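You operate a simulated robot arm through the tools that you are given. There is no shell and no other tool. Be economical: measure what you need, move in short steps, check, and stop when the job is done.

Carry out the task below with a simulated robot arm. There is one attempt and no reset: what you move stays moved.

## Task
Test the brush in the pull tester to about 20 N and sort it by whether the tuft holds.
Fine: clamp it with the orange arm; green tray if the tuft holds, else yellow; wheel back to slack before the arm opens.

It is judged by the outcome, as a careful person would: the job done as asked, and still so three seconds after it is handed in. It fails if anything else is knocked over, pushed out of place, dropped, spilled or broken.

## Robot
A 6-joint arm with a two-finger parallel gripper, fixed in place. Base frame: the origin is at the foot of the arm, x ahead of it, y to its left, z up; the work surface is at about z = 760. Readings come in mm, rad, newtons and seconds.
With the tool pointing down near the work surface it reaches from about 260 to 680 mm from the base axis. Its first joint turns from -1.152 to 1.152 rad. Payload 2.9 kg.
Tool frame: the origin (TCP) lies between the finger pads and is the grasp point; the fingertips stand 30 mm ahead of it; z points along the fingers, y is the line along which they close. Largest opening 110 mm; finger width 20, thickness 10; the body of the gripper, 48 by 112 mm, starts 55 mm behind the TCP.
Orientation is that of the tool frame in the base frame, as a unit quaternion [x, y, z, w]. With the fingers straight down and closing along the base's y, the tool's x points along the base's -x, its y along +y and its z along -z.

## Interface
- The arm moves only by the tool apply_moves. Its argument "plan" is a list of rows, each an object (a shift or turn left out is 0, a gripper value left out holds the last) with "dp": the shift along the tool's x, y, z in mm, a list of three; "rot": the turn, a rotation vector about the tool's x, y, z in rad, a list of three; "fingers": the closure, from 0 (fully open) to 1 (shut). In form: [{"dp": [x, y, z], "rot": [rx, ry, rz], "fingers": fingers}, ...]. A call has 1 to 12 rows; each row is the pose to reach, as a shift and turn from the pose commanded when the call began, along the tool's axes at that moment. A row lasts 0.2 s, in which the tool goes at most 50 mm and 0.15 rad; a call with a longer step from one row to the next is refused whole, and so is a gripper value outside its range. A pose out of reach is approached as far as the arm can. The call stops where the force on the tool passes 70 N (or 10 N more than at its start, if that is more) or the arm is blocked; 0.2 s more then pass. The fingers move at their own pace (about 108 mm/s each) and stop on an object; they squeeze with about 33 N. The grip force told is the motor's: it shows also when the fingers shut on nothing. Time passes only in rows, and 0.2 s behind the last, so rows that repeat a pose let the fingers close. It gives the time, the measured TCP pose, the force on the tool (base axes), the opening and the grip force at its end, in the units of the frame above (readings bear some noise).
- Cameras (640 x 400 px; columns grow to the right, rows downward): "scene" is fixed at [69.3, 428.8, 1389.7]; the picture's right is [-0.81, -0.58, 0.00], its down [-0.34, 0.47, -0.82] and it looks along [0.48, -0.66, -0.58] (base axes); focal length 368 px, centre (320, 200). "wrist" rides on the gripper at [-36, 0, -57] in the tool frame; the picture's right is [0.00, -1.00, 0.00], its down [0.97, 0.00, -0.24] and it looks along [0.24, 0.00, 0.97] (tool axes); focal length 218 px, centre (320, 200).
- grab_frame(camera): a new picture of that camera. The clock stands still meanwhile.
- probe_pixels(camera, pixels): for up to 12 pixels [column, row] of the newest picture of that camera ("zoom" is the newest enlarged one), the place [x, y, z] in the base frame of the surface seen there, good to about 2 mm, but the place of the scene camera against the robot may be out by one fixed shift of up to 12 mm in any direction. The clock stands still meanwhile.
- enlarge(camera, box): a new picture of the part [left, top, right, bottom] of that camera's present view, enlarged. The clock stands still meanwhile.
- hand_in(): hands the job in; it is judged then, once.

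Keep the steps short. Do not move on a guess: measure, check each grasp and each placing, and mend mistakes. In all there are 80 turns and 54 pictures (those below and enlarged ones count). Leave the gripper open and the arm clear of the work at the hand-in unless told otherwise, and finish with a single line.

The tools are called after "Call:" as name(argument=value, ...) on one line, values as JSON. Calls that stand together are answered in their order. apply_moves: Moves the arm, as the interface text tells. Its arguments: {"type":"object","properties":{"plan":{"type":"array"}},"required":["plan"]} The other tools are called the same way: grab_frame (camera) takes a picture; probe_pixels (camera, pixels) gives the place of the surface under pixels of a picture; enlarge (camera, box) takes an enlarged picture of a part of a camera's view; hand_in () hands the job in.

At the start:

```text
clock: 0.0
ee_pos: [401.7, -8.2, 1088.4]
tcp_rot: [0.0, 1.0, 0.002, 0.0]
ft_force: [0.1, 0.1, 0.3]
opening: 109.8
finger_force: 0.1
```

scene: 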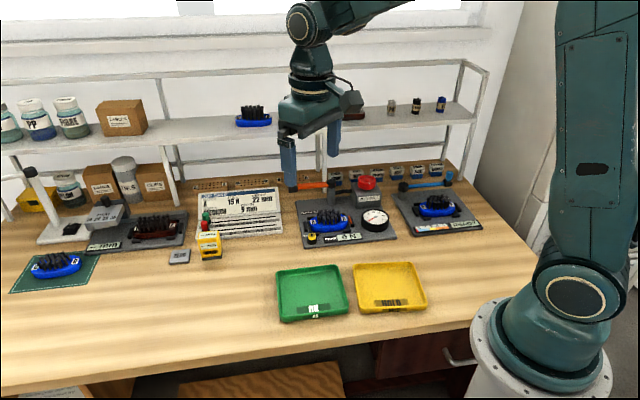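
wrist: 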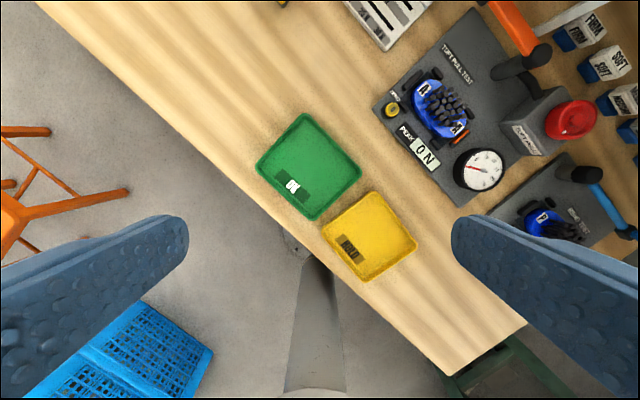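

I see the pull tester (orange arm, red wheel, gauge) with a blue brush on it around scene pixel (330,220). I'll enlarge it in both views first.

Call:
enlarge(camera="scene", box=[280, 165, 420, 253])

Call:
enlarge(camera="wrist", box=[340, 0, 640, 210])

Call:
enlarge(camera="scene", box=[180, 175, 300, 250])

```text
4.55 times, centred on (350, 209) of scene
```

zoom: 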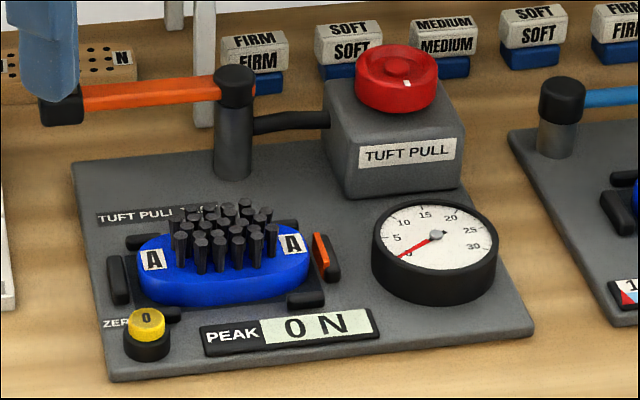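

```text
1.90 times, centred on (490, 105) of wrist
```

zoom: 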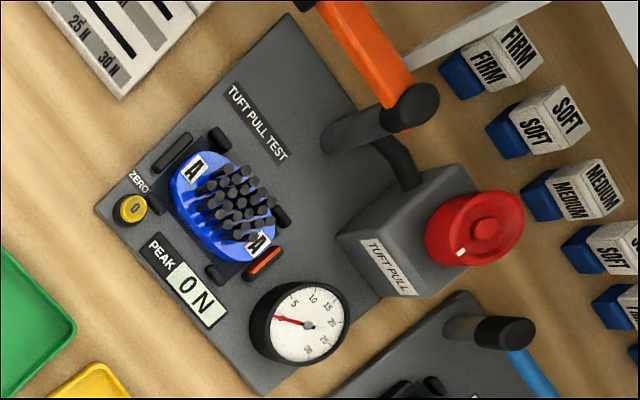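

```text
5.33 times, centred on (240, 212) of scene
```

zoom: 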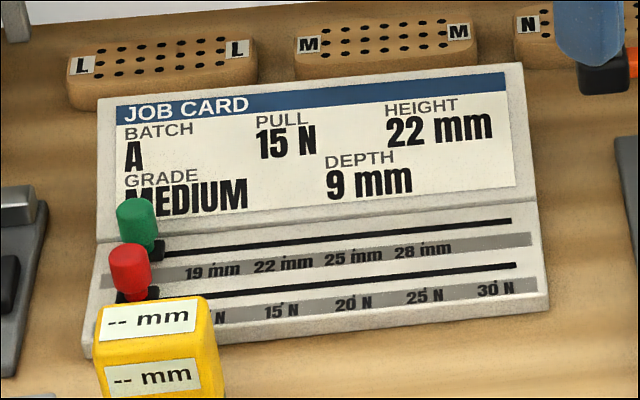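

The brush (batch A) is already in the nest; gauge at 0, PEAK 0 N. I'll measure the key parts: arm, post, wheel, brush, zero button, trays.

Call:
enlarge(camera="scene", box=[280, 165, 420, 253])

Call:
probe_pixels(camera="zoom", pixels=[[60, 110], [110, 95], [180, 88], [236, 75], [398, 60], [405, 84], [153, 258], [292, 243], [222, 210], [321, 250], [147, 316], [435, 235]])

Call:
probe_pixels(camera="scene", pixels=[[310, 290], [388, 285], [274, 274], [342, 268], [282, 320], [348, 308], [427, 304], [410, 264], [354, 268], [362, 312]])

Call:
probe_pixels(camera="wrist", pixels=[[538, 52], [510, 20], [572, 120], [555, 128], [390, 110], [424, 88], [459, 128], [461, 138], [480, 170], [505, 80], [308, 165], [370, 235]])

```text
4.55 times, centred on (350, 209) of scene
```

zoom: 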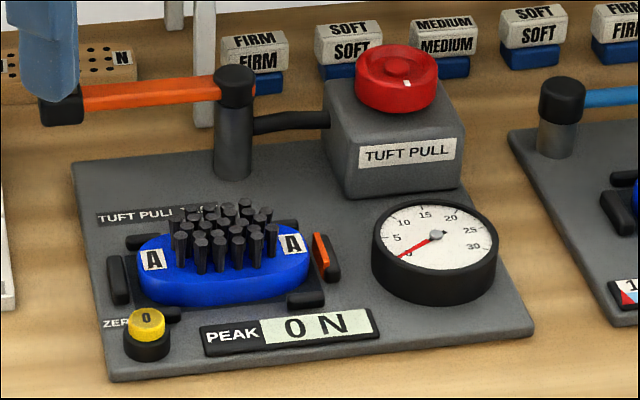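

```text
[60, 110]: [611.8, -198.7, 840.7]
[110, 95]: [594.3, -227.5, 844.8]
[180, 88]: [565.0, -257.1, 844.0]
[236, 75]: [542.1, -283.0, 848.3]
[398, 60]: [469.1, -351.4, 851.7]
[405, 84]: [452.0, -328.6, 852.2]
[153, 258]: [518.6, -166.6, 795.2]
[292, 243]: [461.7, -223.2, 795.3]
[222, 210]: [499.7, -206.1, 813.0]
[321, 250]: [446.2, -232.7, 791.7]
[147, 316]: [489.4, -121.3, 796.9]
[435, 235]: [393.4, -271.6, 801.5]
```

```text
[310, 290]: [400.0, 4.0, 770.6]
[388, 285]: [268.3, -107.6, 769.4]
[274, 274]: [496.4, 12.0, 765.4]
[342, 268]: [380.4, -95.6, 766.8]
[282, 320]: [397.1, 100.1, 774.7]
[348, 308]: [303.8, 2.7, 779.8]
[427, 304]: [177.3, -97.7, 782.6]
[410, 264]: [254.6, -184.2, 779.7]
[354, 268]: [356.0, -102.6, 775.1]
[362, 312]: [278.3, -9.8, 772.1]
```

```text
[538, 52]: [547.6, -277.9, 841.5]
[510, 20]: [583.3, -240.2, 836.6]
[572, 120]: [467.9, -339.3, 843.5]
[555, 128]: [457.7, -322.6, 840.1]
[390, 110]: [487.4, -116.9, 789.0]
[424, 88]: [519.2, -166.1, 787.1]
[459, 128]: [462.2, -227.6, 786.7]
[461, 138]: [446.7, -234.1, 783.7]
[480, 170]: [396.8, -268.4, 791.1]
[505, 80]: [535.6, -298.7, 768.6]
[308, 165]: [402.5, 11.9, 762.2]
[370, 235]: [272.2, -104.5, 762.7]
```

Wrist and scene agree but for about +8 mm in z in the scene. Before moving ahead I check where the shelf and the items behind the tester are.

Call:
probe_pixels(camera="scene", pixels=[[250, 140], [400, 118], [460, 108], [335, 210], [350, 112], [250, 120], [478, 130], [340, 172]])

Call:
apply_moves(plan=[{"dp": [-20, -40, 15]}, {"dp": [-40, -80, 30]}, {"dp": [-60, -120, 45]}, {"dp": [-75, -155, 65]}, {"dp": [-88, -190, 80]}, {"dp": [-88, -190, 80]}])

Call:
grab_frame(camera="wrist")

Call:
grab_frame(camera="scene")

```text
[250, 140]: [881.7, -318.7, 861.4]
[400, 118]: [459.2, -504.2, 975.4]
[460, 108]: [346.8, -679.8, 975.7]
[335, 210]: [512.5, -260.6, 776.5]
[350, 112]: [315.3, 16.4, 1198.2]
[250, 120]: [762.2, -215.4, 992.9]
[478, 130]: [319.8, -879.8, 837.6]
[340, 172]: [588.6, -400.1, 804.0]
```

```text
clock: 1.4
ee_pos: [490.2, -199.0, 1009.8]
tcp_rot: [0.0, 1.0, 0.0, 0.0]
ft_force: [1.0, -0.2, 0.1]
opening: 109.8
finger_force: 0.1
```

```text
47 pictures are left
```

wrist: 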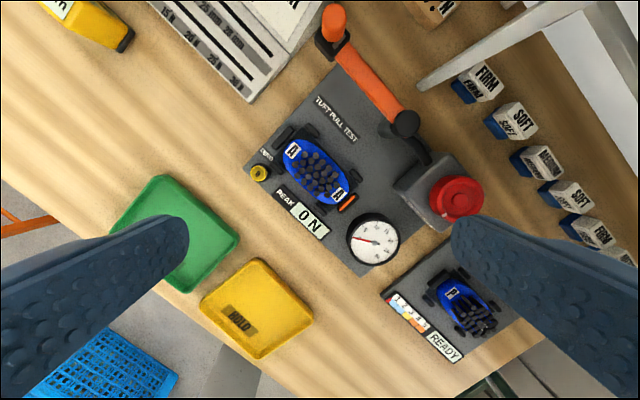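

```text
46 pictures are left
```

scene: 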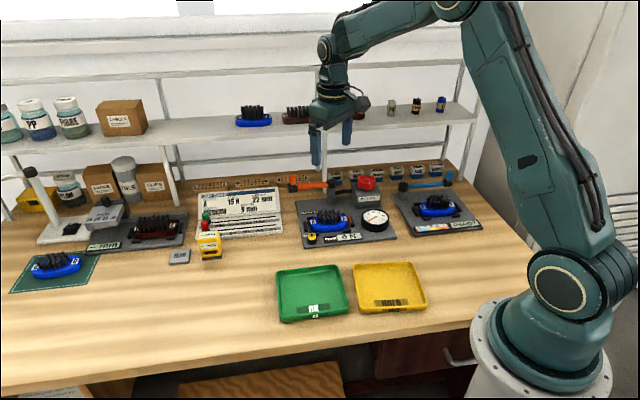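

The arm's tip carries an upright orange handle (wrist (333,20)). I'll enlarge it in both views.

Call:
enlarge(camera="scene", box=[275, 160, 395, 235])

Call:
probe_pixels(camera="wrist", pixels=[[333, 12], [326, 45], [318, 40], [345, 35], [404, 122], [456, 198], [456, 205], [346, 203], [294, 151], [338, 194], [316, 175], [350, 50]])

Call:
enlarge(camera="wrist", box=[240, 0, 500, 260])

```text
5.33 times, centred on (335, 198) of scene
```

zoom: 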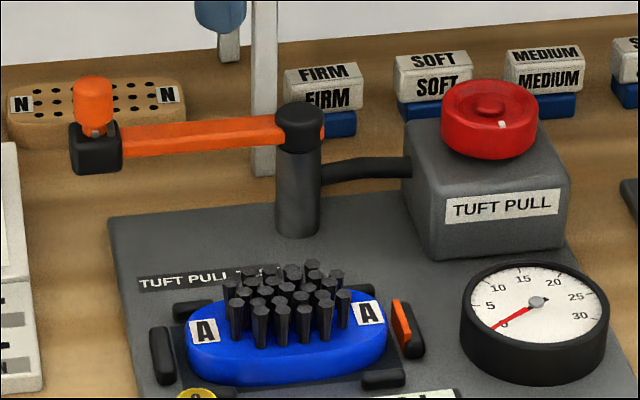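

```text
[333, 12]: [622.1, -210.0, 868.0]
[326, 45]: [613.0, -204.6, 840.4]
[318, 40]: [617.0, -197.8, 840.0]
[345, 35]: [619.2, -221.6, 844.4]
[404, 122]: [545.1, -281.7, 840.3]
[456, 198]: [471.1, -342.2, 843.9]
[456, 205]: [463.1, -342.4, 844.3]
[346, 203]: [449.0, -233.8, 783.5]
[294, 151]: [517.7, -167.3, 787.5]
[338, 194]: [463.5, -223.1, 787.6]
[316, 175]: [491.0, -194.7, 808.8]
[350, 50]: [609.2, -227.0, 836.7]
```

```text
1.54 times, centred on (370, 130) of wrist
```

zoom: 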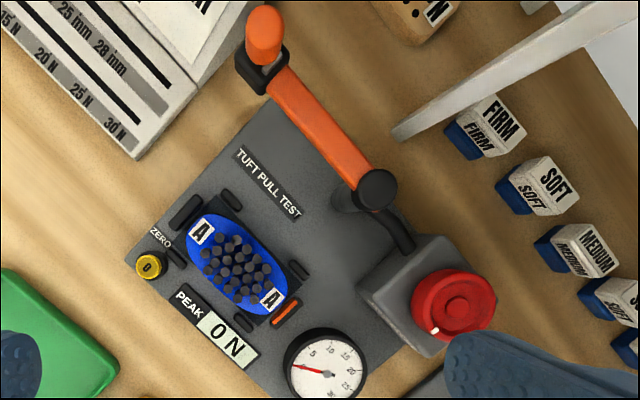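

The clamp arm pivots on the post at about (545,-282); its handle is at about (620,-209), top near 870, and the brush centre at (490,-195), same radius of about 103 mm. So the arm swings about 78° counter-clockwise onto the brush. I turn the tool 90° so the fingers close along base x, and move towards the handle, staying high.

Call:
probe_pixels(camera="wrist", pixels=[[420, 88], [470, 62], [540, 30], [570, 15]])

Call:
apply_moves(plan=[{"dp": [-10, 0, 0], "rot": [0, 0, -0.143]}, {"dp": [-20, 0, 0], "rot": [0, 0, -0.286]}, {"dp": [-30, 0, 0], "rot": [0, 0, -0.429]}, {"dp": [-40, 0, 0], "rot": [0, 0, -0.572]}, {"dp": [-50, 0, 0], "rot": [0, 0, -0.715]}, {"dp": [-60, 0, 0], "rot": [0, 0, -0.858]}, {"dp": [-70, 0, 0], "rot": [0, 0, -1.0]}, {"dp": [-80, 0, 0], "rot": [0, 0, -1.143]}, {"dp": [-90, 0, 0], "rot": [0, 0, -1.286]}, {"dp": [-100, 0, 0], "rot": [0, 0, -1.429]}, {"dp": [-110, 0, 0], "rot": [0, 0, -1.571]}, {"dp": [-110, 0, 0], "rot": [0, 0, -1.571]}])

Call:
grab_frame(camera="wrist")

Call:
grab_frame(camera="scene")

```text
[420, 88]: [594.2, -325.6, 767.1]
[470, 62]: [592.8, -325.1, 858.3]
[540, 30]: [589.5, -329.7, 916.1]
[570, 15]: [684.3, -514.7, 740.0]
```

```text
clock: 4.0
ee_pos: [599.2, -199.2, 1008.7]
tcp_rot: [0.708, -0.706, 0.0, 0.0]
ft_force: [0.2, 0.3, -0.2]
opening: 110.1
finger_force: 0.0
```

```text
43 pictures are left
```

wrist: 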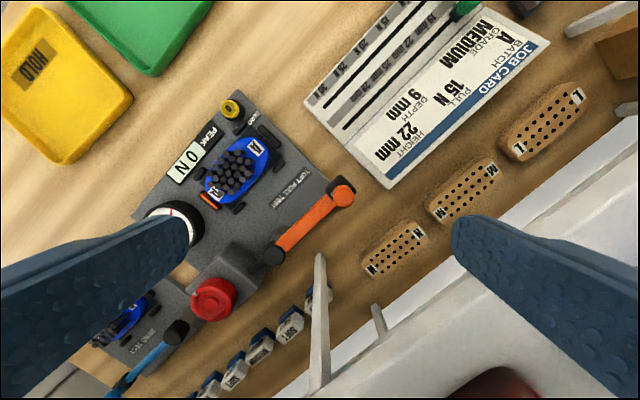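

```text
42 pictures are left
```

scene: 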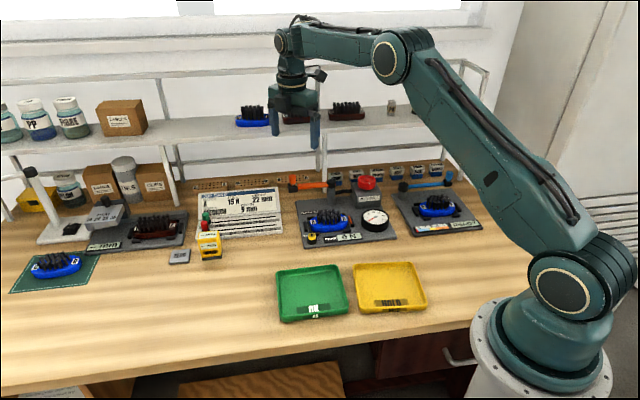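

The handle is now visible at wrist (343,193). I measure it, and the shelf edge, since the gripper body will come near it.

Call:
probe_pixels(camera="wrist", pixels=[[343, 193], [337, 198], [350, 188], [350, 200], [338, 183], [275, 258], [330, 380], [470, 300], [520, 255], [430, 330], [580, 200], [213, 298]])

Call:
enlarge(camera="wrist", box=[180, 80, 400, 320])

Call:
probe_pixels(camera="scene", pixels=[[200, 150], [200, 145], [240, 140], [380, 124], [420, 122], [290, 130], [420, 126], [200, 140]])

```text
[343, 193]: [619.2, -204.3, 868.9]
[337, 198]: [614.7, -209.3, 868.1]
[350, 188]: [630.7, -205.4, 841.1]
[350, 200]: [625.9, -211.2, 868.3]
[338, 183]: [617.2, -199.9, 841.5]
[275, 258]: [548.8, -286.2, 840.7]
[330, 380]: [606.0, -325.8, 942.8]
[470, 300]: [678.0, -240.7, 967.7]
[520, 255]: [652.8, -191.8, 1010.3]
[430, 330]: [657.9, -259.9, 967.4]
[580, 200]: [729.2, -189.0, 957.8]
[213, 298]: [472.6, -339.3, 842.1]
```

```text
1.67 times, centred on (290, 200) of wrist
```

zoom: 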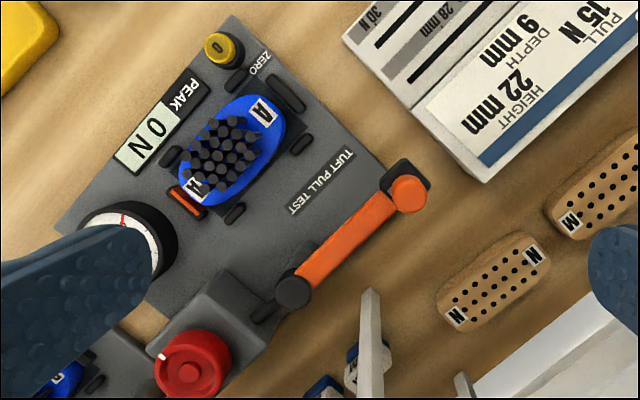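

```text
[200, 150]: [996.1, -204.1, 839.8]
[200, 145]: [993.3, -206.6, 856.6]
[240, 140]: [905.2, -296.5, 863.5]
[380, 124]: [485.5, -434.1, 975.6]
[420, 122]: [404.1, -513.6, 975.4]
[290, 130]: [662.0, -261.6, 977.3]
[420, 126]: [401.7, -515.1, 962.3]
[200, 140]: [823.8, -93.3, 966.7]
```

Handle: centre (620,-208), top 869; block below it at 841. The shelf edge is 64 mm away from it at z 967, so I turn the tool 0.4 rad more to keep the body clear, half close the fingers and come to above the handle, TCP 905 (tips at 875).

Call:
apply_moves(plan=[{"dp": [2, -5, 0], "rot": [0, 0, -0.14], "fingers": 0.4}, {"dp": [5, -12, 0], "rot": [0, 0, -0.28], "fingers": 0.4}, {"dp": [8.3, -20.8, 10], "rot": [0, 0, -0.4], "fingers": 0.4}, {"dp": [8.3, -20.8, 40], "rot": [0, 0, -0.4]}, {"dp": [8.3, -20.8, 70], "rot": [0, 0, -0.4]}, {"dp": [8.3, -20.8, 90], "rot": [0, 0, -0.4]}, {"dp": [8.3, -20.8, 103], "rot": [0, 0, -0.4]}, {"dp": [8.3, -20.8, 103], "rot": [0, 0, -0.4]}])

Call:
grab_frame(camera="wrist")

Call:
enlarge(camera="scene", box=[240, 80, 400, 180])

```text
clock: 5.8
ee_pos: [619.2, -206.3, 906.6]
tcp_rot: [0.833, -0.553, 0.001, 0.0]
ft_force: [-0.8, 0.5, -0.6]
opening: 66.1
finger_force: 0.1
```

```text
40 pictures are left
```

wrist: 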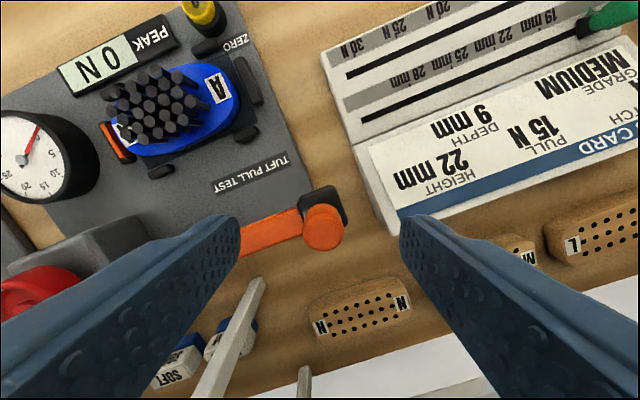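

```text
4.00 times, centred on (320, 130) of scene
```

zoom: 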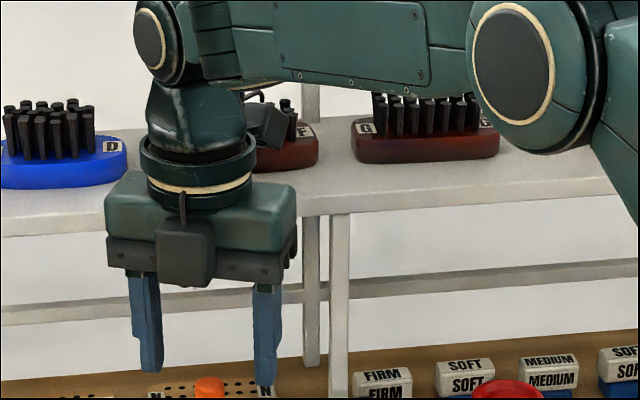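

The handle top at wrist (322,228) falls exactly on the tool axis (expected row 227). I descend 28 mm and close on it.

Call:
apply_moves(plan=[{"dp": [0, 0, 14]}, {"dp": [0, 0, 28]}, {"dp": [0, 0, 28], "fingers": 0.7}, {"dp": [0, 0, 28], "fingers": 1}, {"dp": [0, 0, 28], "fingers": 1}, {"dp": [0, 0, 28], "fingers": 1}])

Call:
grab_frame(camera="wrist")

```text
clock: 7.2
ee_pos: [618.6, -206.1, 879.3]
tcp_rot: [0.834, -0.551, 0.0, -0.001]
ft_force: [7.3, 6.4, -5.6]
opening: 18.9
finger_force: 45.3
```

```text
38 pictures are left
```

wrist: 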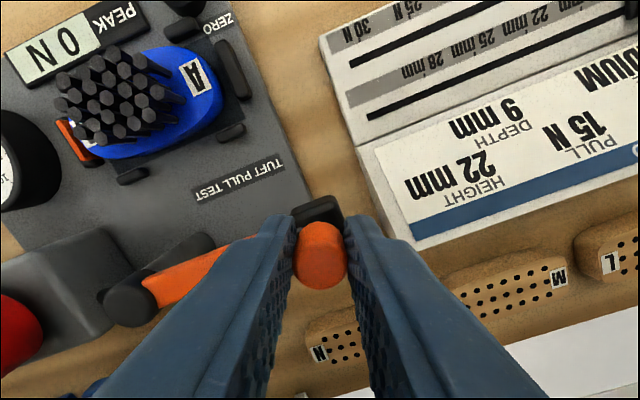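

Handle gripped (opening 19 mm). I take pivot (547.5,-283), radius 104.7, arm angle 46.5°, target about 123°. First a short arc to 64° to see that it moves.

Call:
apply_moves(plan=[{"dp": [-9.0, 4.4, 0], "fingers": 1}, {"dp": [-18.2, 10.3, 0], "fingers": 1}, {"dp": [-27.0, 17.1, 0], "fingers": 1}, {"dp": [-27.0, 17.1, 0], "fingers": 1}])

Call:
grab_frame(camera="wrist")

```text
clock: 8.2
ee_pos: [593.8, -185.9, 878.8]
tcp_rot: [0.835, -0.551, -0.001, 0.0]
ft_force: [11.8, 18.9, -1.8]
opening: 19.0
finger_force: 45.1
```

```text
37 pictures are left
```

wrist: 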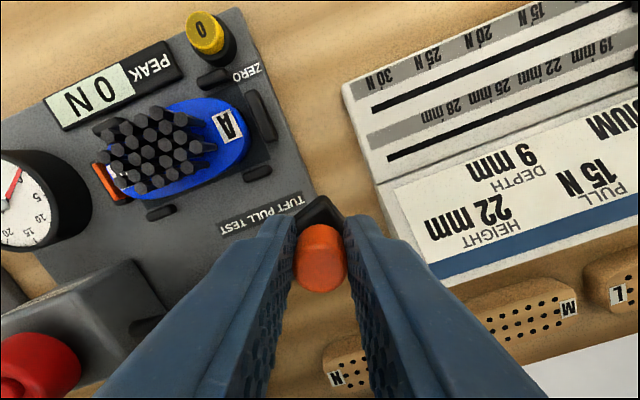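

The arm follows; there's about 20 N radial load, so the true pivot is nearer (544.6,-280.5), R 105.7. I continue with the corrected arc to 94°.

Call:
apply_moves(plan=[{"dp": [-10.7, 8.1, 0], "fingers": 1}, {"dp": [-20.0, 19.6, 0], "fingers": 1}, {"dp": [-27.5, 32.2, 0], "fingers": 1}, {"dp": [-33.3, 45.9, 0], "fingers": 1}, {"dp": [-33.3, 45.9, 0], "fingers": 1}])

Call:
enlarge(camera="scene", box=[275, 140, 395, 235])

```text
clock: 9.4
ee_pos: [537.0, -175.5, 877.9]
tcp_rot: [0.833, -0.554, -0.001, 0.001]
ft_force: [0.2, 0.6, 5.2]
opening: 18.9
finger_force: 44.9
```

```text
4.21 times, centred on (335, 188) of scene
```

zoom: 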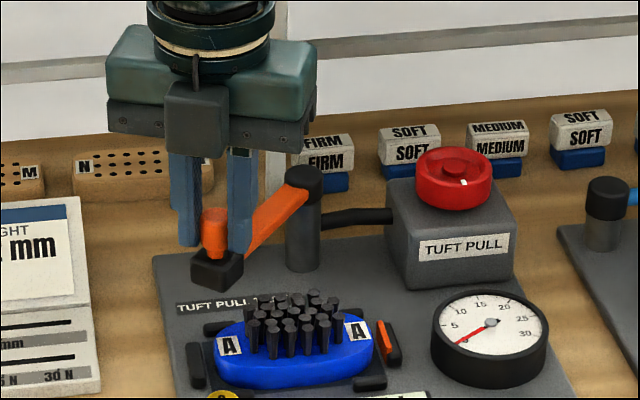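

Forces are almost nil now. I go on to 123°, over the brush.

Call:
apply_moves(plan=[{"dp": [-3.8, 14.2, 0], "fingers": 1}, {"dp": [-5.6, 28.9, 0], "fingers": 1}, {"dp": [-5.5, 41.8, 0], "fingers": 1}, {"dp": [-4.1, 52.8, 0], "fingers": 1}, {"dp": [-4.1, 52.8, 0], "fingers": 1}])

Call:
enlarge(camera="scene", box=[275, 150, 395, 245])

Call:
grab_frame(camera="wrist")

```text
clock: 10.6
ee_pos: [488.9, -192.0, 878.9]
tcp_rot: [0.835, -0.551, 0.003, -0.002]
ft_force: [20.3, 12.0, -3.5]
opening: 19.2
finger_force: 45.0
```

```text
4.21 times, centred on (335, 198) of scene
```

zoom: 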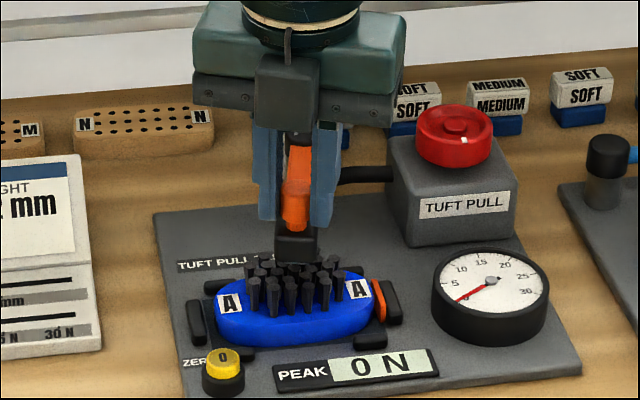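

```text
34 pictures are left
```

wrist: 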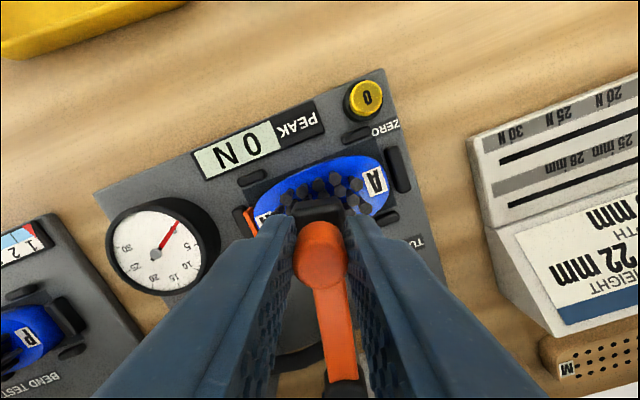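

A tangential resistance of about 24 N: it looks like the end stop, with the arm head at (489,-192) over the tufts. I push 4 mm more to tell stop from latch.

Call:
apply_moves(plan=[{"dp": [0.7, 4, 0], "fingers": 1}, {"dp": [0.7, 4, 0], "fingers": 1}])

Call:
enlarge(camera="scene", box=[275, 150, 395, 245])

```text
clock: 11.2
ee_pos: [489.0, -191.9, 878.1]
tcp_rot: [0.837, -0.548, 0.004, -0.005]
ft_force: [39.0, 20.2, -13.4]
opening: 19.0
finger_force: 45.0
```

```text
4.21 times, centred on (335, 198) of scene
```

zoom: 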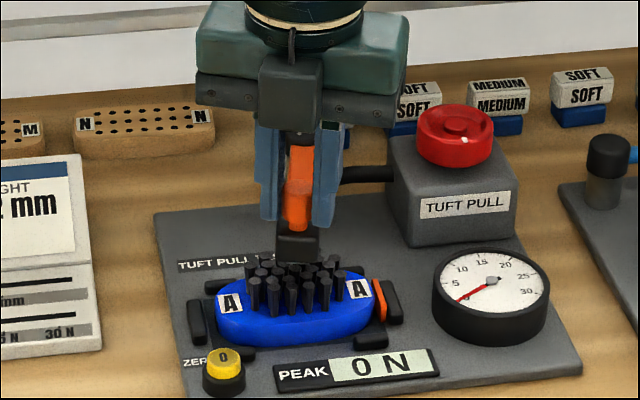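

It's a hard stop at this angle. I take the push off (back 6 mm in command), open the fingers to 40 mm, and rise.

Call:
apply_moves(plan=[{"dp": [-0.7, -5.5, 0], "fingers": 1}, {"dp": [-0.7, -5.5, 0], "fingers": 0.65}, {"dp": [-0.7, -5.5, 0], "fingers": 0.65}, {"dp": [-0.7, -5.5, -20], "fingers": 0.65}, {"dp": [-0.7, -5.5, -50], "fingers": 0.5}, {"dp": [-0.7, -5.5, -90], "fingers": 0.5}])

Call:
grab_frame(camera="wrist")

Call:
enlarge(camera="scene", box=[275, 150, 395, 245])

```text
clock: 12.6
ee_pos: [489.5, -192.6, 969.2]
tcp_rot: [0.833, -0.554, 0.0, 0.0]
ft_force: [1.3, 0.2, -0.2]
opening: 54.8
finger_force: 0.0
```

```text
32 pictures are left
```

wrist: 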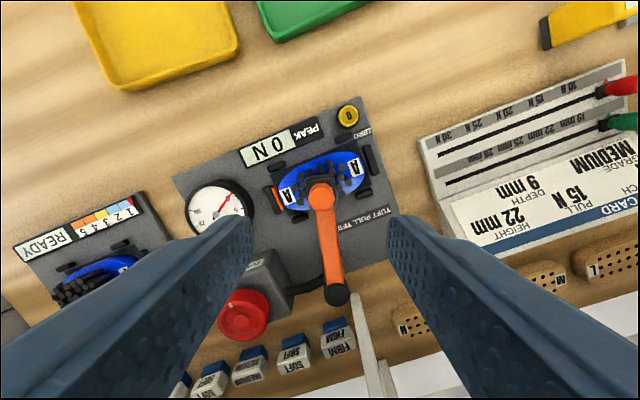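

```text
4.21 times, centred on (335, 198) of scene
```

zoom: 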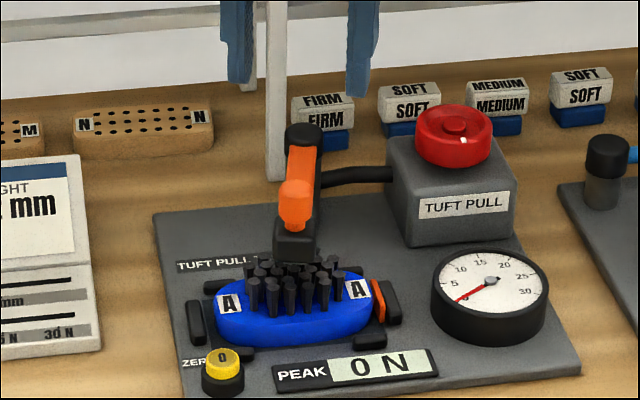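

The arm stays over the tufts. Now the red wheel: I measure its centre and rim.

Call:
probe_pixels(camera="wrist", pixels=[[240, 312], [220, 312], [264, 305], [245, 293], [237, 335], [244, 338], [263, 318], [225, 300]])

Call:
enlarge(camera="wrist", box=[180, 240, 340, 350])

Call:
probe_pixels(camera="zoom", pixels=[[250, 290], [160, 290], [340, 290], [250, 205], [250, 380], [180, 230], [320, 350], [300, 230]])

```text
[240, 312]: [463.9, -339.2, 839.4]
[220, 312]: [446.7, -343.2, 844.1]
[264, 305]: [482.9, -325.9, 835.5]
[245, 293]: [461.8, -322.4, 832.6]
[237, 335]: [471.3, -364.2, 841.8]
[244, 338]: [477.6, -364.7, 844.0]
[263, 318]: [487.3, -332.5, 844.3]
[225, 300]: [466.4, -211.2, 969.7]
```

```text
3.64 times, centred on (260, 295) of wrist
```

zoom: 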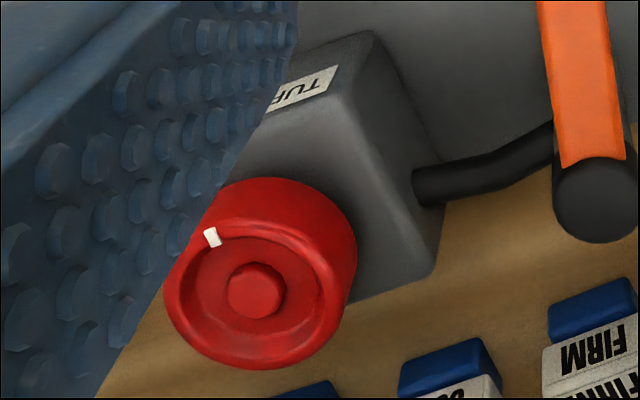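

```text
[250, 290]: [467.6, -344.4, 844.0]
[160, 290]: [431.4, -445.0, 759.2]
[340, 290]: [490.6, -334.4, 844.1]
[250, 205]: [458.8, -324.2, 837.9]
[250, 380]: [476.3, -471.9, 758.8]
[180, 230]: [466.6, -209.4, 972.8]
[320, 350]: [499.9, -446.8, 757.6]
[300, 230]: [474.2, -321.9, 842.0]
```

Wheel: centre about (468.5,-343.5), top 844, radius about 25. I move over it at TCP 920, turning the tool back 0.8 rad for room to turn both ways, fingers at about 80 mm.

Call:
apply_moves(plan=[{"dp": [22, 13, 0], "rot": [0, 0, 0.14], "fingers": 0.27}, {"dp": [44, 26, 0], "rot": [0, 0, 0.28]}, {"dp": [66, 39, 0], "rot": [0, 0, 0.42]}, {"dp": [88, 52, 10], "rot": [0, 0, 0.56]}, {"dp": [110, 65, 20], "rot": [0, 0, 0.7]}, {"dp": [130.8, 78, 35], "rot": [0, 0, 0.8]}, {"dp": [130.8, 78, 49], "rot": [0, 0, 0.8]}, {"dp": [130.8, 78, 49], "rot": [0, 0, 0.8]}])

Call:
grab_frame(camera="wrist")

```text
clock: 14.4
ee_pos: [468.1, -343.0, 920.4]
tcp_rot: [-0.552, 0.834, 0.0, 0.0]
ft_force: [-0.4, 0.1, -1.1]
opening: 80.5
finger_force: 0.1
```

```text
29 pictures are left
```

wrist: 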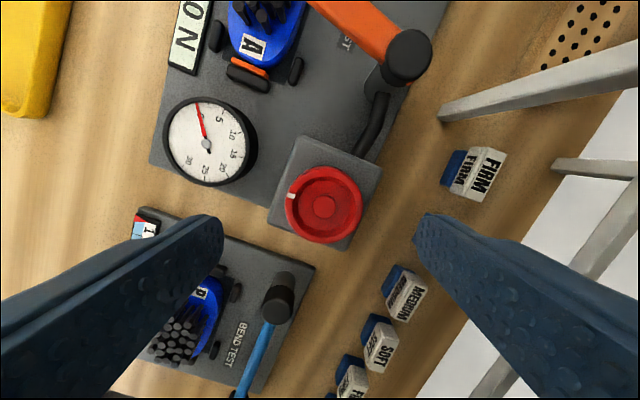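

The wheel is 3 mm to tool −y of the axis (325,206 against 320,205). I correct, descend to TCP 860 (tips about 14 mm below the wheel's top), and close.

Call:
apply_moves(plan=[{"dp": [0.5, -3, 20]}, {"dp": [0.5, -3, 40]}, {"dp": [0.5, -3, 60]}, {"dp": [0.5, -3, 60], "fingers": 1}, {"dp": [0.5, -3, 60], "fingers": 1}, {"dp": [0.5, -3, 60], "fingers": 1}])

Call:
enlarge(camera="scene", box=[295, 155, 415, 245])

```text
clock: 15.8
ee_pos: [470.3, -344.7, 859.9]
tcp_rot: [-0.553, 0.833, 0.0, 0.0]
ft_force: [-2.2, 2.2, -0.4]
opening: 49.7
finger_force: 45.0
```

```text
4.44 times, centred on (355, 200) of scene
```

zoom: 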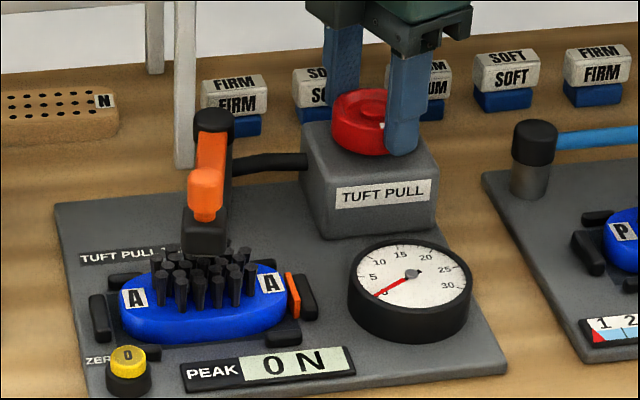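

Wheel gripped (49.7 mm), gauge visible. I turn it clockwise by a small 0.15 rad and read the gauge.

Call:
apply_moves(plan=[{"rot": [0, 0, 0.08], "fingers": 1}, {"rot": [0, 0, 0.15], "fingers": 1}, {"rot": [0, 0, 0.15], "fingers": 1}])

Call:
enlarge(camera="scene", box=[295, 155, 415, 245])

```text
clock: 16.6
ee_pos: [470.3, -344.9, 860.2]
tcp_rot: [-0.488, 0.873, 0.0, 0.0]
ft_force: [1.6, -2.1, -2.3]
opening: 49.7
finger_force: 44.8
```

```text
4.44 times, centred on (355, 200) of scene
```

zoom: 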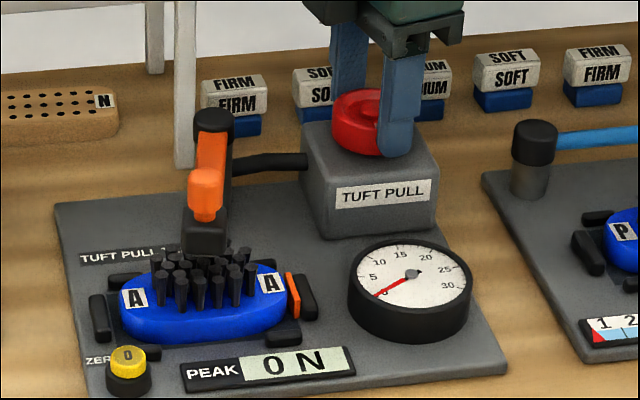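

Still 0 N; there may be slack. I turn 0.25 rad further clockwise.

Call:
apply_moves(plan=[{"rot": [0, 0, 0.08], "fingers": 1}, {"rot": [0, 0, 0.16], "fingers": 1}, {"rot": [0, 0, 0.25], "fingers": 1}, {"rot": [0, 0, 0.25], "fingers": 1}])

Call:
enlarge(camera="scene", box=[295, 155, 415, 245])

```text
clock: 17.6
ee_pos: [470.5, -346.0, 860.2]
tcp_rot: [-0.375, 0.927, -0.001, 0.001]
ft_force: [4.2, -6.8, -3.9]
opening: 49.4
finger_force: 44.5
```

```text
4.44 times, centred on (355, 200) of scene
```

zoom: 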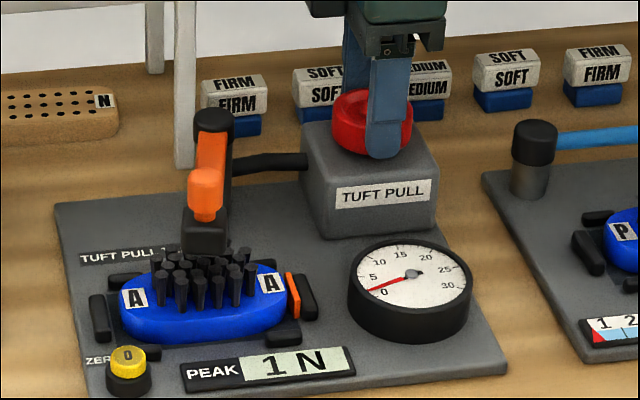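

The needle has left 0, PEAK 1 N: clockwise pulls. I turn 0.2 rad more and find the rate.

Call:
apply_moves(plan=[{"rot": [0, 0, 0.1], "fingers": 1}, {"rot": [0, 0, 0.2], "fingers": 1}, {"rot": [0, 0, 0.2], "fingers": 1}])

Call:
enlarge(camera="scene", box=[295, 155, 415, 245])

```text
clock: 18.4
ee_pos: [471.0, -345.4, 859.4]
tcp_rot: [-0.281, 0.96, -0.001, 0.0]
ft_force: [3.8, -12.0, -2.5]
opening: 49.6
finger_force: 44.7
```

```text
4.44 times, centred on (355, 200) of scene
```

zoom: 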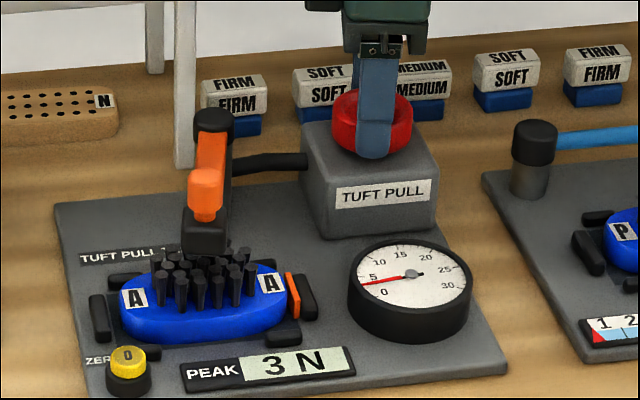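

3 N at 0.6 rad, so roughly 10 N/rad. I turn 0.6 rad more.

Call:
apply_moves(plan=[{"rot": [0, 0, 0.12], "fingers": 1}, {"rot": [0, 0, 0.24], "fingers": 1}, {"rot": [0, 0, 0.36], "fingers": 1}, {"rot": [0, 0, 0.48], "fingers": 1}, {"rot": [0, 0, 0.6], "fingers": 1}, {"rot": [0, 0, 0.6], "fingers": 1}])

Call:
enlarge(camera="scene", box=[295, 155, 415, 245])

```text
clock: 19.8
ee_pos: [471.6, -346.8, 860.1]
tcp_rot: [0.016, 1.0, -0.001, 0.001]
ft_force: [8.6, -22.0, -3.6]
opening: 49.6
finger_force: 44.8
```

```text
4.44 times, centred on (355, 200) of scene
```

zoom: 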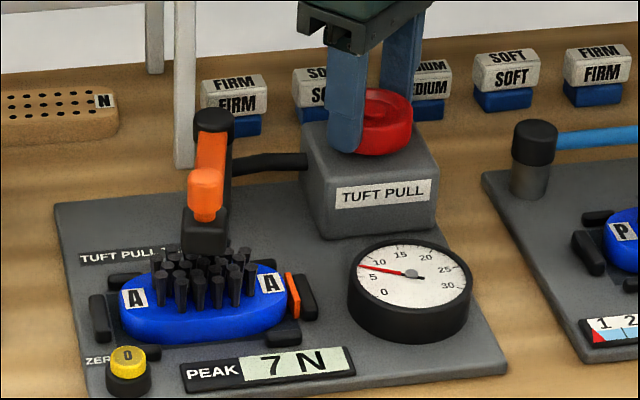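

7 N at 1.2 rad (about 7 N/rad). A side load of 24 N has built up, so I shift the tool 3 mm to centre on the wheel and turn 0.75 rad more.

Call:
apply_moves(plan=[{"dp": [-1.5, -2.5, 0], "rot": [0, 0, 0.12], "fingers": 1}, {"dp": [-1.5, -2.5, 0], "rot": [0, 0, 0.25], "fingers": 1}, {"dp": [-1.5, -2.5, 0], "rot": [0, 0, 0.38], "fingers": 1}, {"dp": [-1.5, -2.5, 0], "rot": [0, 0, 0.5], "fingers": 1}, {"dp": [-1.5, -2.5, 0], "rot": [0, 0, 0.63], "fingers": 1}, {"dp": [-1.5, -2.5, 0], "rot": [0, 0, 0.75], "fingers": 1}, {"dp": [-1.5, -2.5, 0], "rot": [0, 0, 0.75], "fingers": 1}])

Call:
enlarge(camera="scene", box=[295, 155, 415, 245])

```text
clock: 21.4
ee_pos: [470.6, -347.5, 858.6]
tcp_rot: [0.381, 0.925, 0.0, -0.001]
ft_force: [-18.3, -5.8, 8.4]
opening: 49.4
finger_force: 45.3
```

```text
4.44 times, centred on (355, 200) of scene
```

zoom: 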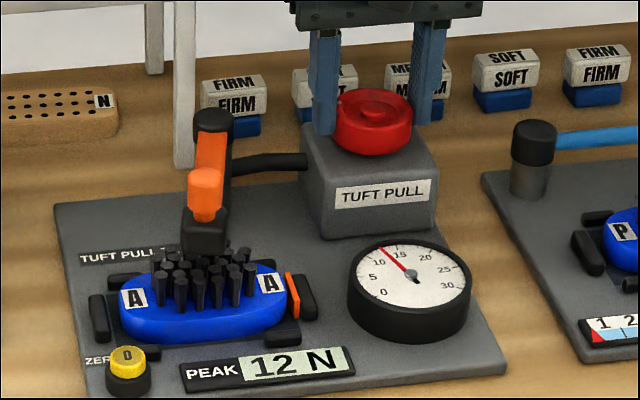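

12 N at 1.95 rad, tuft still in. I turn 0.6 rad more, with a 2 mm centring shift.

Call:
apply_moves(plan=[{"dp": [0.9, -1.9, 0], "rot": [0, 0, 0.12], "fingers": 1}, {"dp": [0.9, -1.9, 0], "rot": [0, 0, 0.24], "fingers": 1}, {"dp": [0.9, -1.9, 0], "rot": [0, 0, 0.36], "fingers": 1}, {"dp": [0.9, -1.9, 0], "rot": [0, 0, 0.48], "fingers": 1}, {"dp": [0.9, -1.9, 0], "rot": [0, 0, 0.6], "fingers": 1}, {"dp": [0.9, -1.9, 0], "rot": [0, 0, 0.6], "fingers": 1}])

Call:
enlarge(camera="scene", box=[295, 155, 415, 245])

```text
clock: 22.8
ee_pos: [469.2, -348.3, 860.1]
tcp_rot: [0.637, 0.771, 0.0, 0.0]
ft_force: [-12.0, -0.5, -1.3]
opening: 50.0
finger_force: 45.0
```

```text
4.44 times, centred on (355, 200) of scene
```

zoom: 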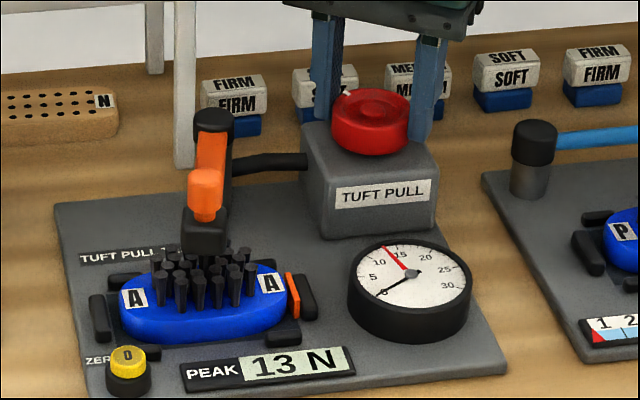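

Now a black needle stands at 0 and the red one at 13: the load dropped after a 13 N peak. I look closely at the tufts and the clamp head to see whether the tuft gave or the clamp slipped.

Call:
enlarge(camera="scene", box=[305, 180, 355, 240])

Call:
enlarge(camera="scene", box=[350, 170, 390, 235])

```text
6.67 times, centred on (330, 210) of scene
```

zoom: 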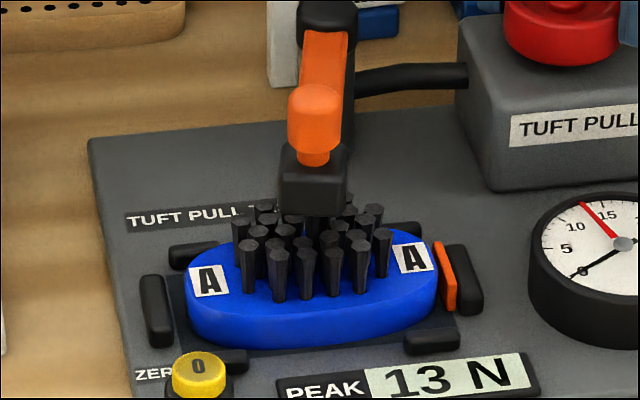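

```text
6.15 times, centred on (370, 202) of scene
```

zoom: 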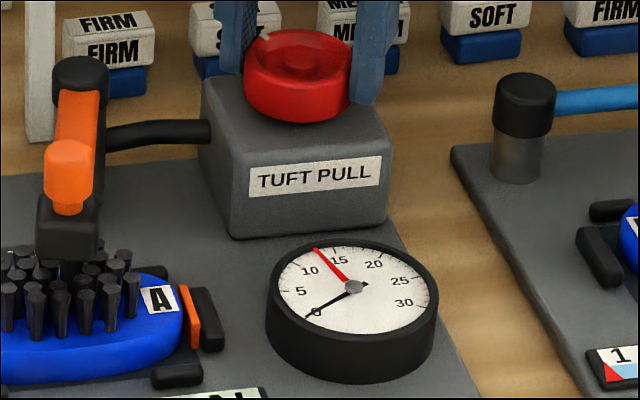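

The brush and clamp head haven't shifted, the wheel followed all the way, and the load fell from 13 N to 0: the tuft gave way well short of 20 N. I'll confirm by eye once the arm is open. Next, the wheel goes back to slack: 2.55 rad in two calls.

Call:
apply_moves(plan=[{"rot": [0, 0, -0.13], "fingers": 1}, {"rot": [0, 0, -0.26], "fingers": 1}, {"rot": [0, 0, -0.39], "fingers": 1}, {"rot": [0, 0, -0.52], "fingers": 1}, {"rot": [0, 0, -0.65], "fingers": 1}, {"rot": [0, 0, -0.78], "fingers": 1}, {"rot": [0, 0, -0.91], "fingers": 1}, {"rot": [0, 0, -1.04], "fingers": 1}, {"rot": [0, 0, -1.17], "fingers": 1}, {"rot": [0, 0, -1.3], "fingers": 1}, {"rot": [0, 0, -1.3], "fingers": 1}])

Call:
apply_moves(plan=[{"rot": [0, 0, -0.13], "fingers": 1}, {"rot": [0, 0, -0.26], "fingers": 1}, {"rot": [0, 0, -0.39], "fingers": 1}, {"rot": [0, 0, -0.52], "fingers": 1}, {"rot": [0, 0, -0.65], "fingers": 1}, {"rot": [0, 0, -0.78], "fingers": 1}, {"rot": [0, 0, -0.91], "fingers": 1}, {"rot": [0, 0, -1.04], "fingers": 1}, {"rot": [0, 0, -1.17], "fingers": 1}, {"rot": [0, 0, -1.25], "fingers": 1}, {"rot": [0, 0, -1.25], "fingers": 1}])

Call:
enlarge(camera="scene", box=[295, 155, 415, 245])

```text
clock: 25.2
ee_pos: [471.8, -346.9, 858.9]
tcp_rot: [0.037, 0.999, 0.001, 0.0]
ft_force: [9.0, 19.4, -2.2]
opening: 49.5
finger_force: 44.7
```

```text
clock: 27.6
ee_pos: [470.2, -345.4, 858.7]
tcp_rot: [-0.555, 0.832, 0.003, 0.0]
ft_force: [-5.6, 34.1, 4.7]
opening: 49.5
finger_force: 45.2
```

```text
4.44 times, centred on (355, 200) of scene
```

zoom: 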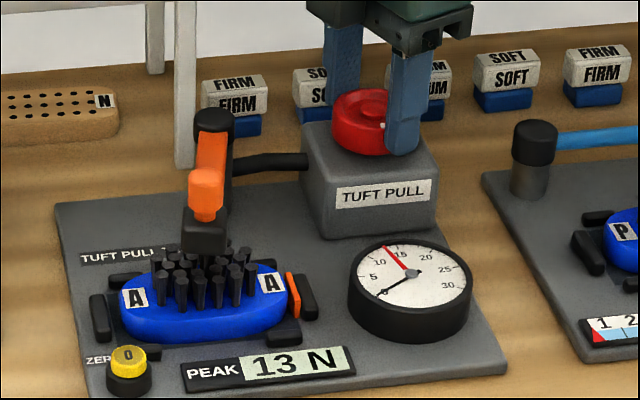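

The wheel's white mark is back where it began and the live needle reads 0: slack. I ease the side load, open, rise 100 mm.

Call:
apply_moves(plan=[{"dp": [-3, 2, 0], "fingers": 1}, {"dp": [-3, 2, 0], "fingers": 0.27}, {"dp": [-3, 2, 0], "fingers": 0.27}, {"dp": [-3, 2, -30], "fingers": 0.27}, {"dp": [-3, 2, -70], "fingers": 0.27}, {"dp": [-3, 2, -100], "fingers": 0.27}])

```text
clock: 29.0
ee_pos: [467.9, -343.1, 960.6]
tcp_rot: [-0.552, 0.834, -0.001, 0.0]
ft_force: [0.4, -0.7, 0.2]
opening: 80.5
finger_force: 0.1
```

Now to above the clamp handle at (489,-192), TCP 908, turning back 0.8 rad.

Call:
apply_moves(plan=[{"dp": [-24, 6, 0], "rot": [0, 0, -0.13], "fingers": 0.4}, {"dp": [-49, 12, 0], "rot": [0, 0, -0.27]}, {"dp": [-74, 19, 0], "rot": [0, 0, -0.4]}, {"dp": [-98, 25, 0], "rot": [0, 0, -0.53]}, {"dp": [-123, 32, 0], "rot": [0, 0, -0.67]}, {"dp": [-147.5, 38.3, 0], "rot": [0, 0, -0.8]}, {"dp": [-147.5, 38.3, 26], "rot": [0, 0, -0.8]}, {"dp": [-147.5, 38.3, 52], "rot": [0, 0, -0.8]}, {"dp": [-147.5, 38.3, 52], "rot": [0, 0, -0.8]}])

Call:
grab_frame(camera="wrist")

```text
clock: 31.0
ee_pos: [492.9, -193.0, 907.9]
tcp_rot: [0.834, -0.552, 0.0, -0.001]
ft_force: [0.7, 0.3, 0.0]
opening: 65.8
finger_force: 0.1
```

```text
18 pictures are left
```

wrist: 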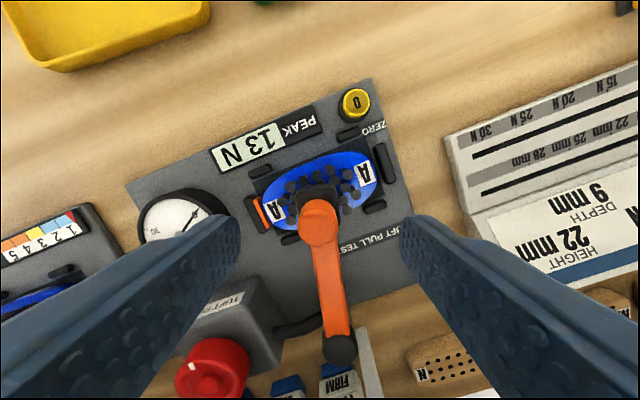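

The handle is about 3 mm off along tool −x. I correct, descend 29 mm, and grip.

Call:
apply_moves(plan=[{"dp": [-3, 1, 14]}, {"dp": [-3, 1, 29]}, {"dp": [-3, 1, 29], "fingers": 0.8}, {"dp": [-3, 1, 29], "fingers": 1}, {"dp": [-3, 1, 29], "fingers": 1}, {"dp": [-3, 1, 29], "fingers": 1}])

```text
clock: 32.4
ee_pos: [489.3, -191.0, 879.2]
tcp_rot: [0.833, -0.553, -0.001, 0.0]
ft_force: [0.6, 0.3, -1.2]
opening: 19.2
finger_force: 44.9
```

Handle gripped. I swing the arm back along the same arc to its starting place.

Call:
apply_moves(plan=[{"dp": [-1.4, -14.1, 0], "fingers": 1}, {"dp": [-0.7, -28.7, 0], "fingers": 1}, {"dp": [2.1, -43.2, 0], "fingers": 1}, {"dp": [6.9, -57.1, 0], "fingers": 1}, {"dp": [13.5, -70.3, 0], "fingers": 1}, {"dp": [22.0, -82.3, 0], "fingers": 1}, {"dp": [31.9, -93.1, 0], "fingers": 1}, {"dp": [41.9, -101.3, 0], "fingers": 1}, {"dp": [52.7, -108.2, 0], "fingers": 1}, {"dp": [63.4, -113.4, 0], "fingers": 1}, {"dp": [63.4, -113.4, 0], "fingers": 1}])

Call:
enlarge(camera="scene", box=[275, 155, 395, 245])

```text
clock: 34.8
ee_pos: [618.3, -205.1, 877.8]
tcp_rot: [0.834, -0.552, 0.0, 0.0]
ft_force: [-2.8, -0.8, 1.9]
opening: 19.1
finger_force: 45.1
```

```text
4.44 times, centred on (335, 200) of scene
```

zoom: 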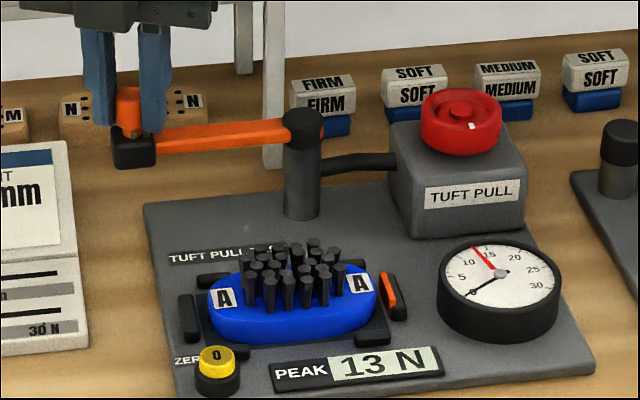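

One tuft now plainly stands out higher than the rest (zoom (297,250)): it failed at 13 N, so the brush goes to the yellow tray. I release the handle, rise, and go above the brush at (490.5,-195.5) with the fingers set to close across its short side.

Call:
apply_moves(plan=[{"fingers": 0.6}, {"fingers": 0.6}, {"dp": [0, 0, -35], "fingers": 0.6}, {"dp": [0, 0, -60], "fingers": 0.6}, {"dp": [-9, 19, -60], "rot": [0, 0, 0.1]}, {"dp": [-18, 36, -60], "rot": [0, 0, 0.24]}, {"dp": [-26, 50, -60], "rot": [0, 0, 0.39]}, {"dp": [-34, 66, -60], "rot": [0, 0, 0.54]}, {"dp": [-42, 82, -60], "rot": [0, 0, 0.69]}, {"dp": [-50, 98, -60], "rot": [0, 0, 0.84]}, {"dp": [-58.5, 114, -60], "rot": [0, 0, 0.98]}, {"dp": [-58.5, 114, -60], "rot": [0, 0, 1.12]}])

Call:
apply_moves(plan=[{"rot": [0, 0, 0.05], "fingers": 0.4}, {"dp": [0, 0, 20], "rot": [0, 0, 0.05], "fingers": 0.4}, {"dp": [0, 0, 30], "rot": [0, 0, 0.05], "fingers": 0.4}])

Call:
grab_frame(camera="wrist")

```text
clock: 37.4
ee_pos: [491.2, -196.0, 939.2]
tcp_rot: [-0.412, 0.911, 0.0, 0.0]
ft_force: [-0.9, 0.6, 0.1]
opening: 44.1
finger_force: 0.0
```

```text
clock: 38.2
ee_pos: [490.6, -196.4, 909.3]
tcp_rot: [-0.39, 0.921, 0.0, 0.0]
ft_force: [-0.3, -0.2, 0.2]
opening: 65.9
finger_force: 0.1
```

```text
16 pictures are left
```

wrist: 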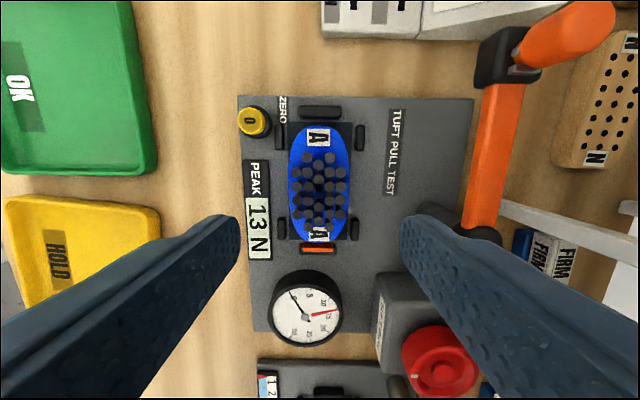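

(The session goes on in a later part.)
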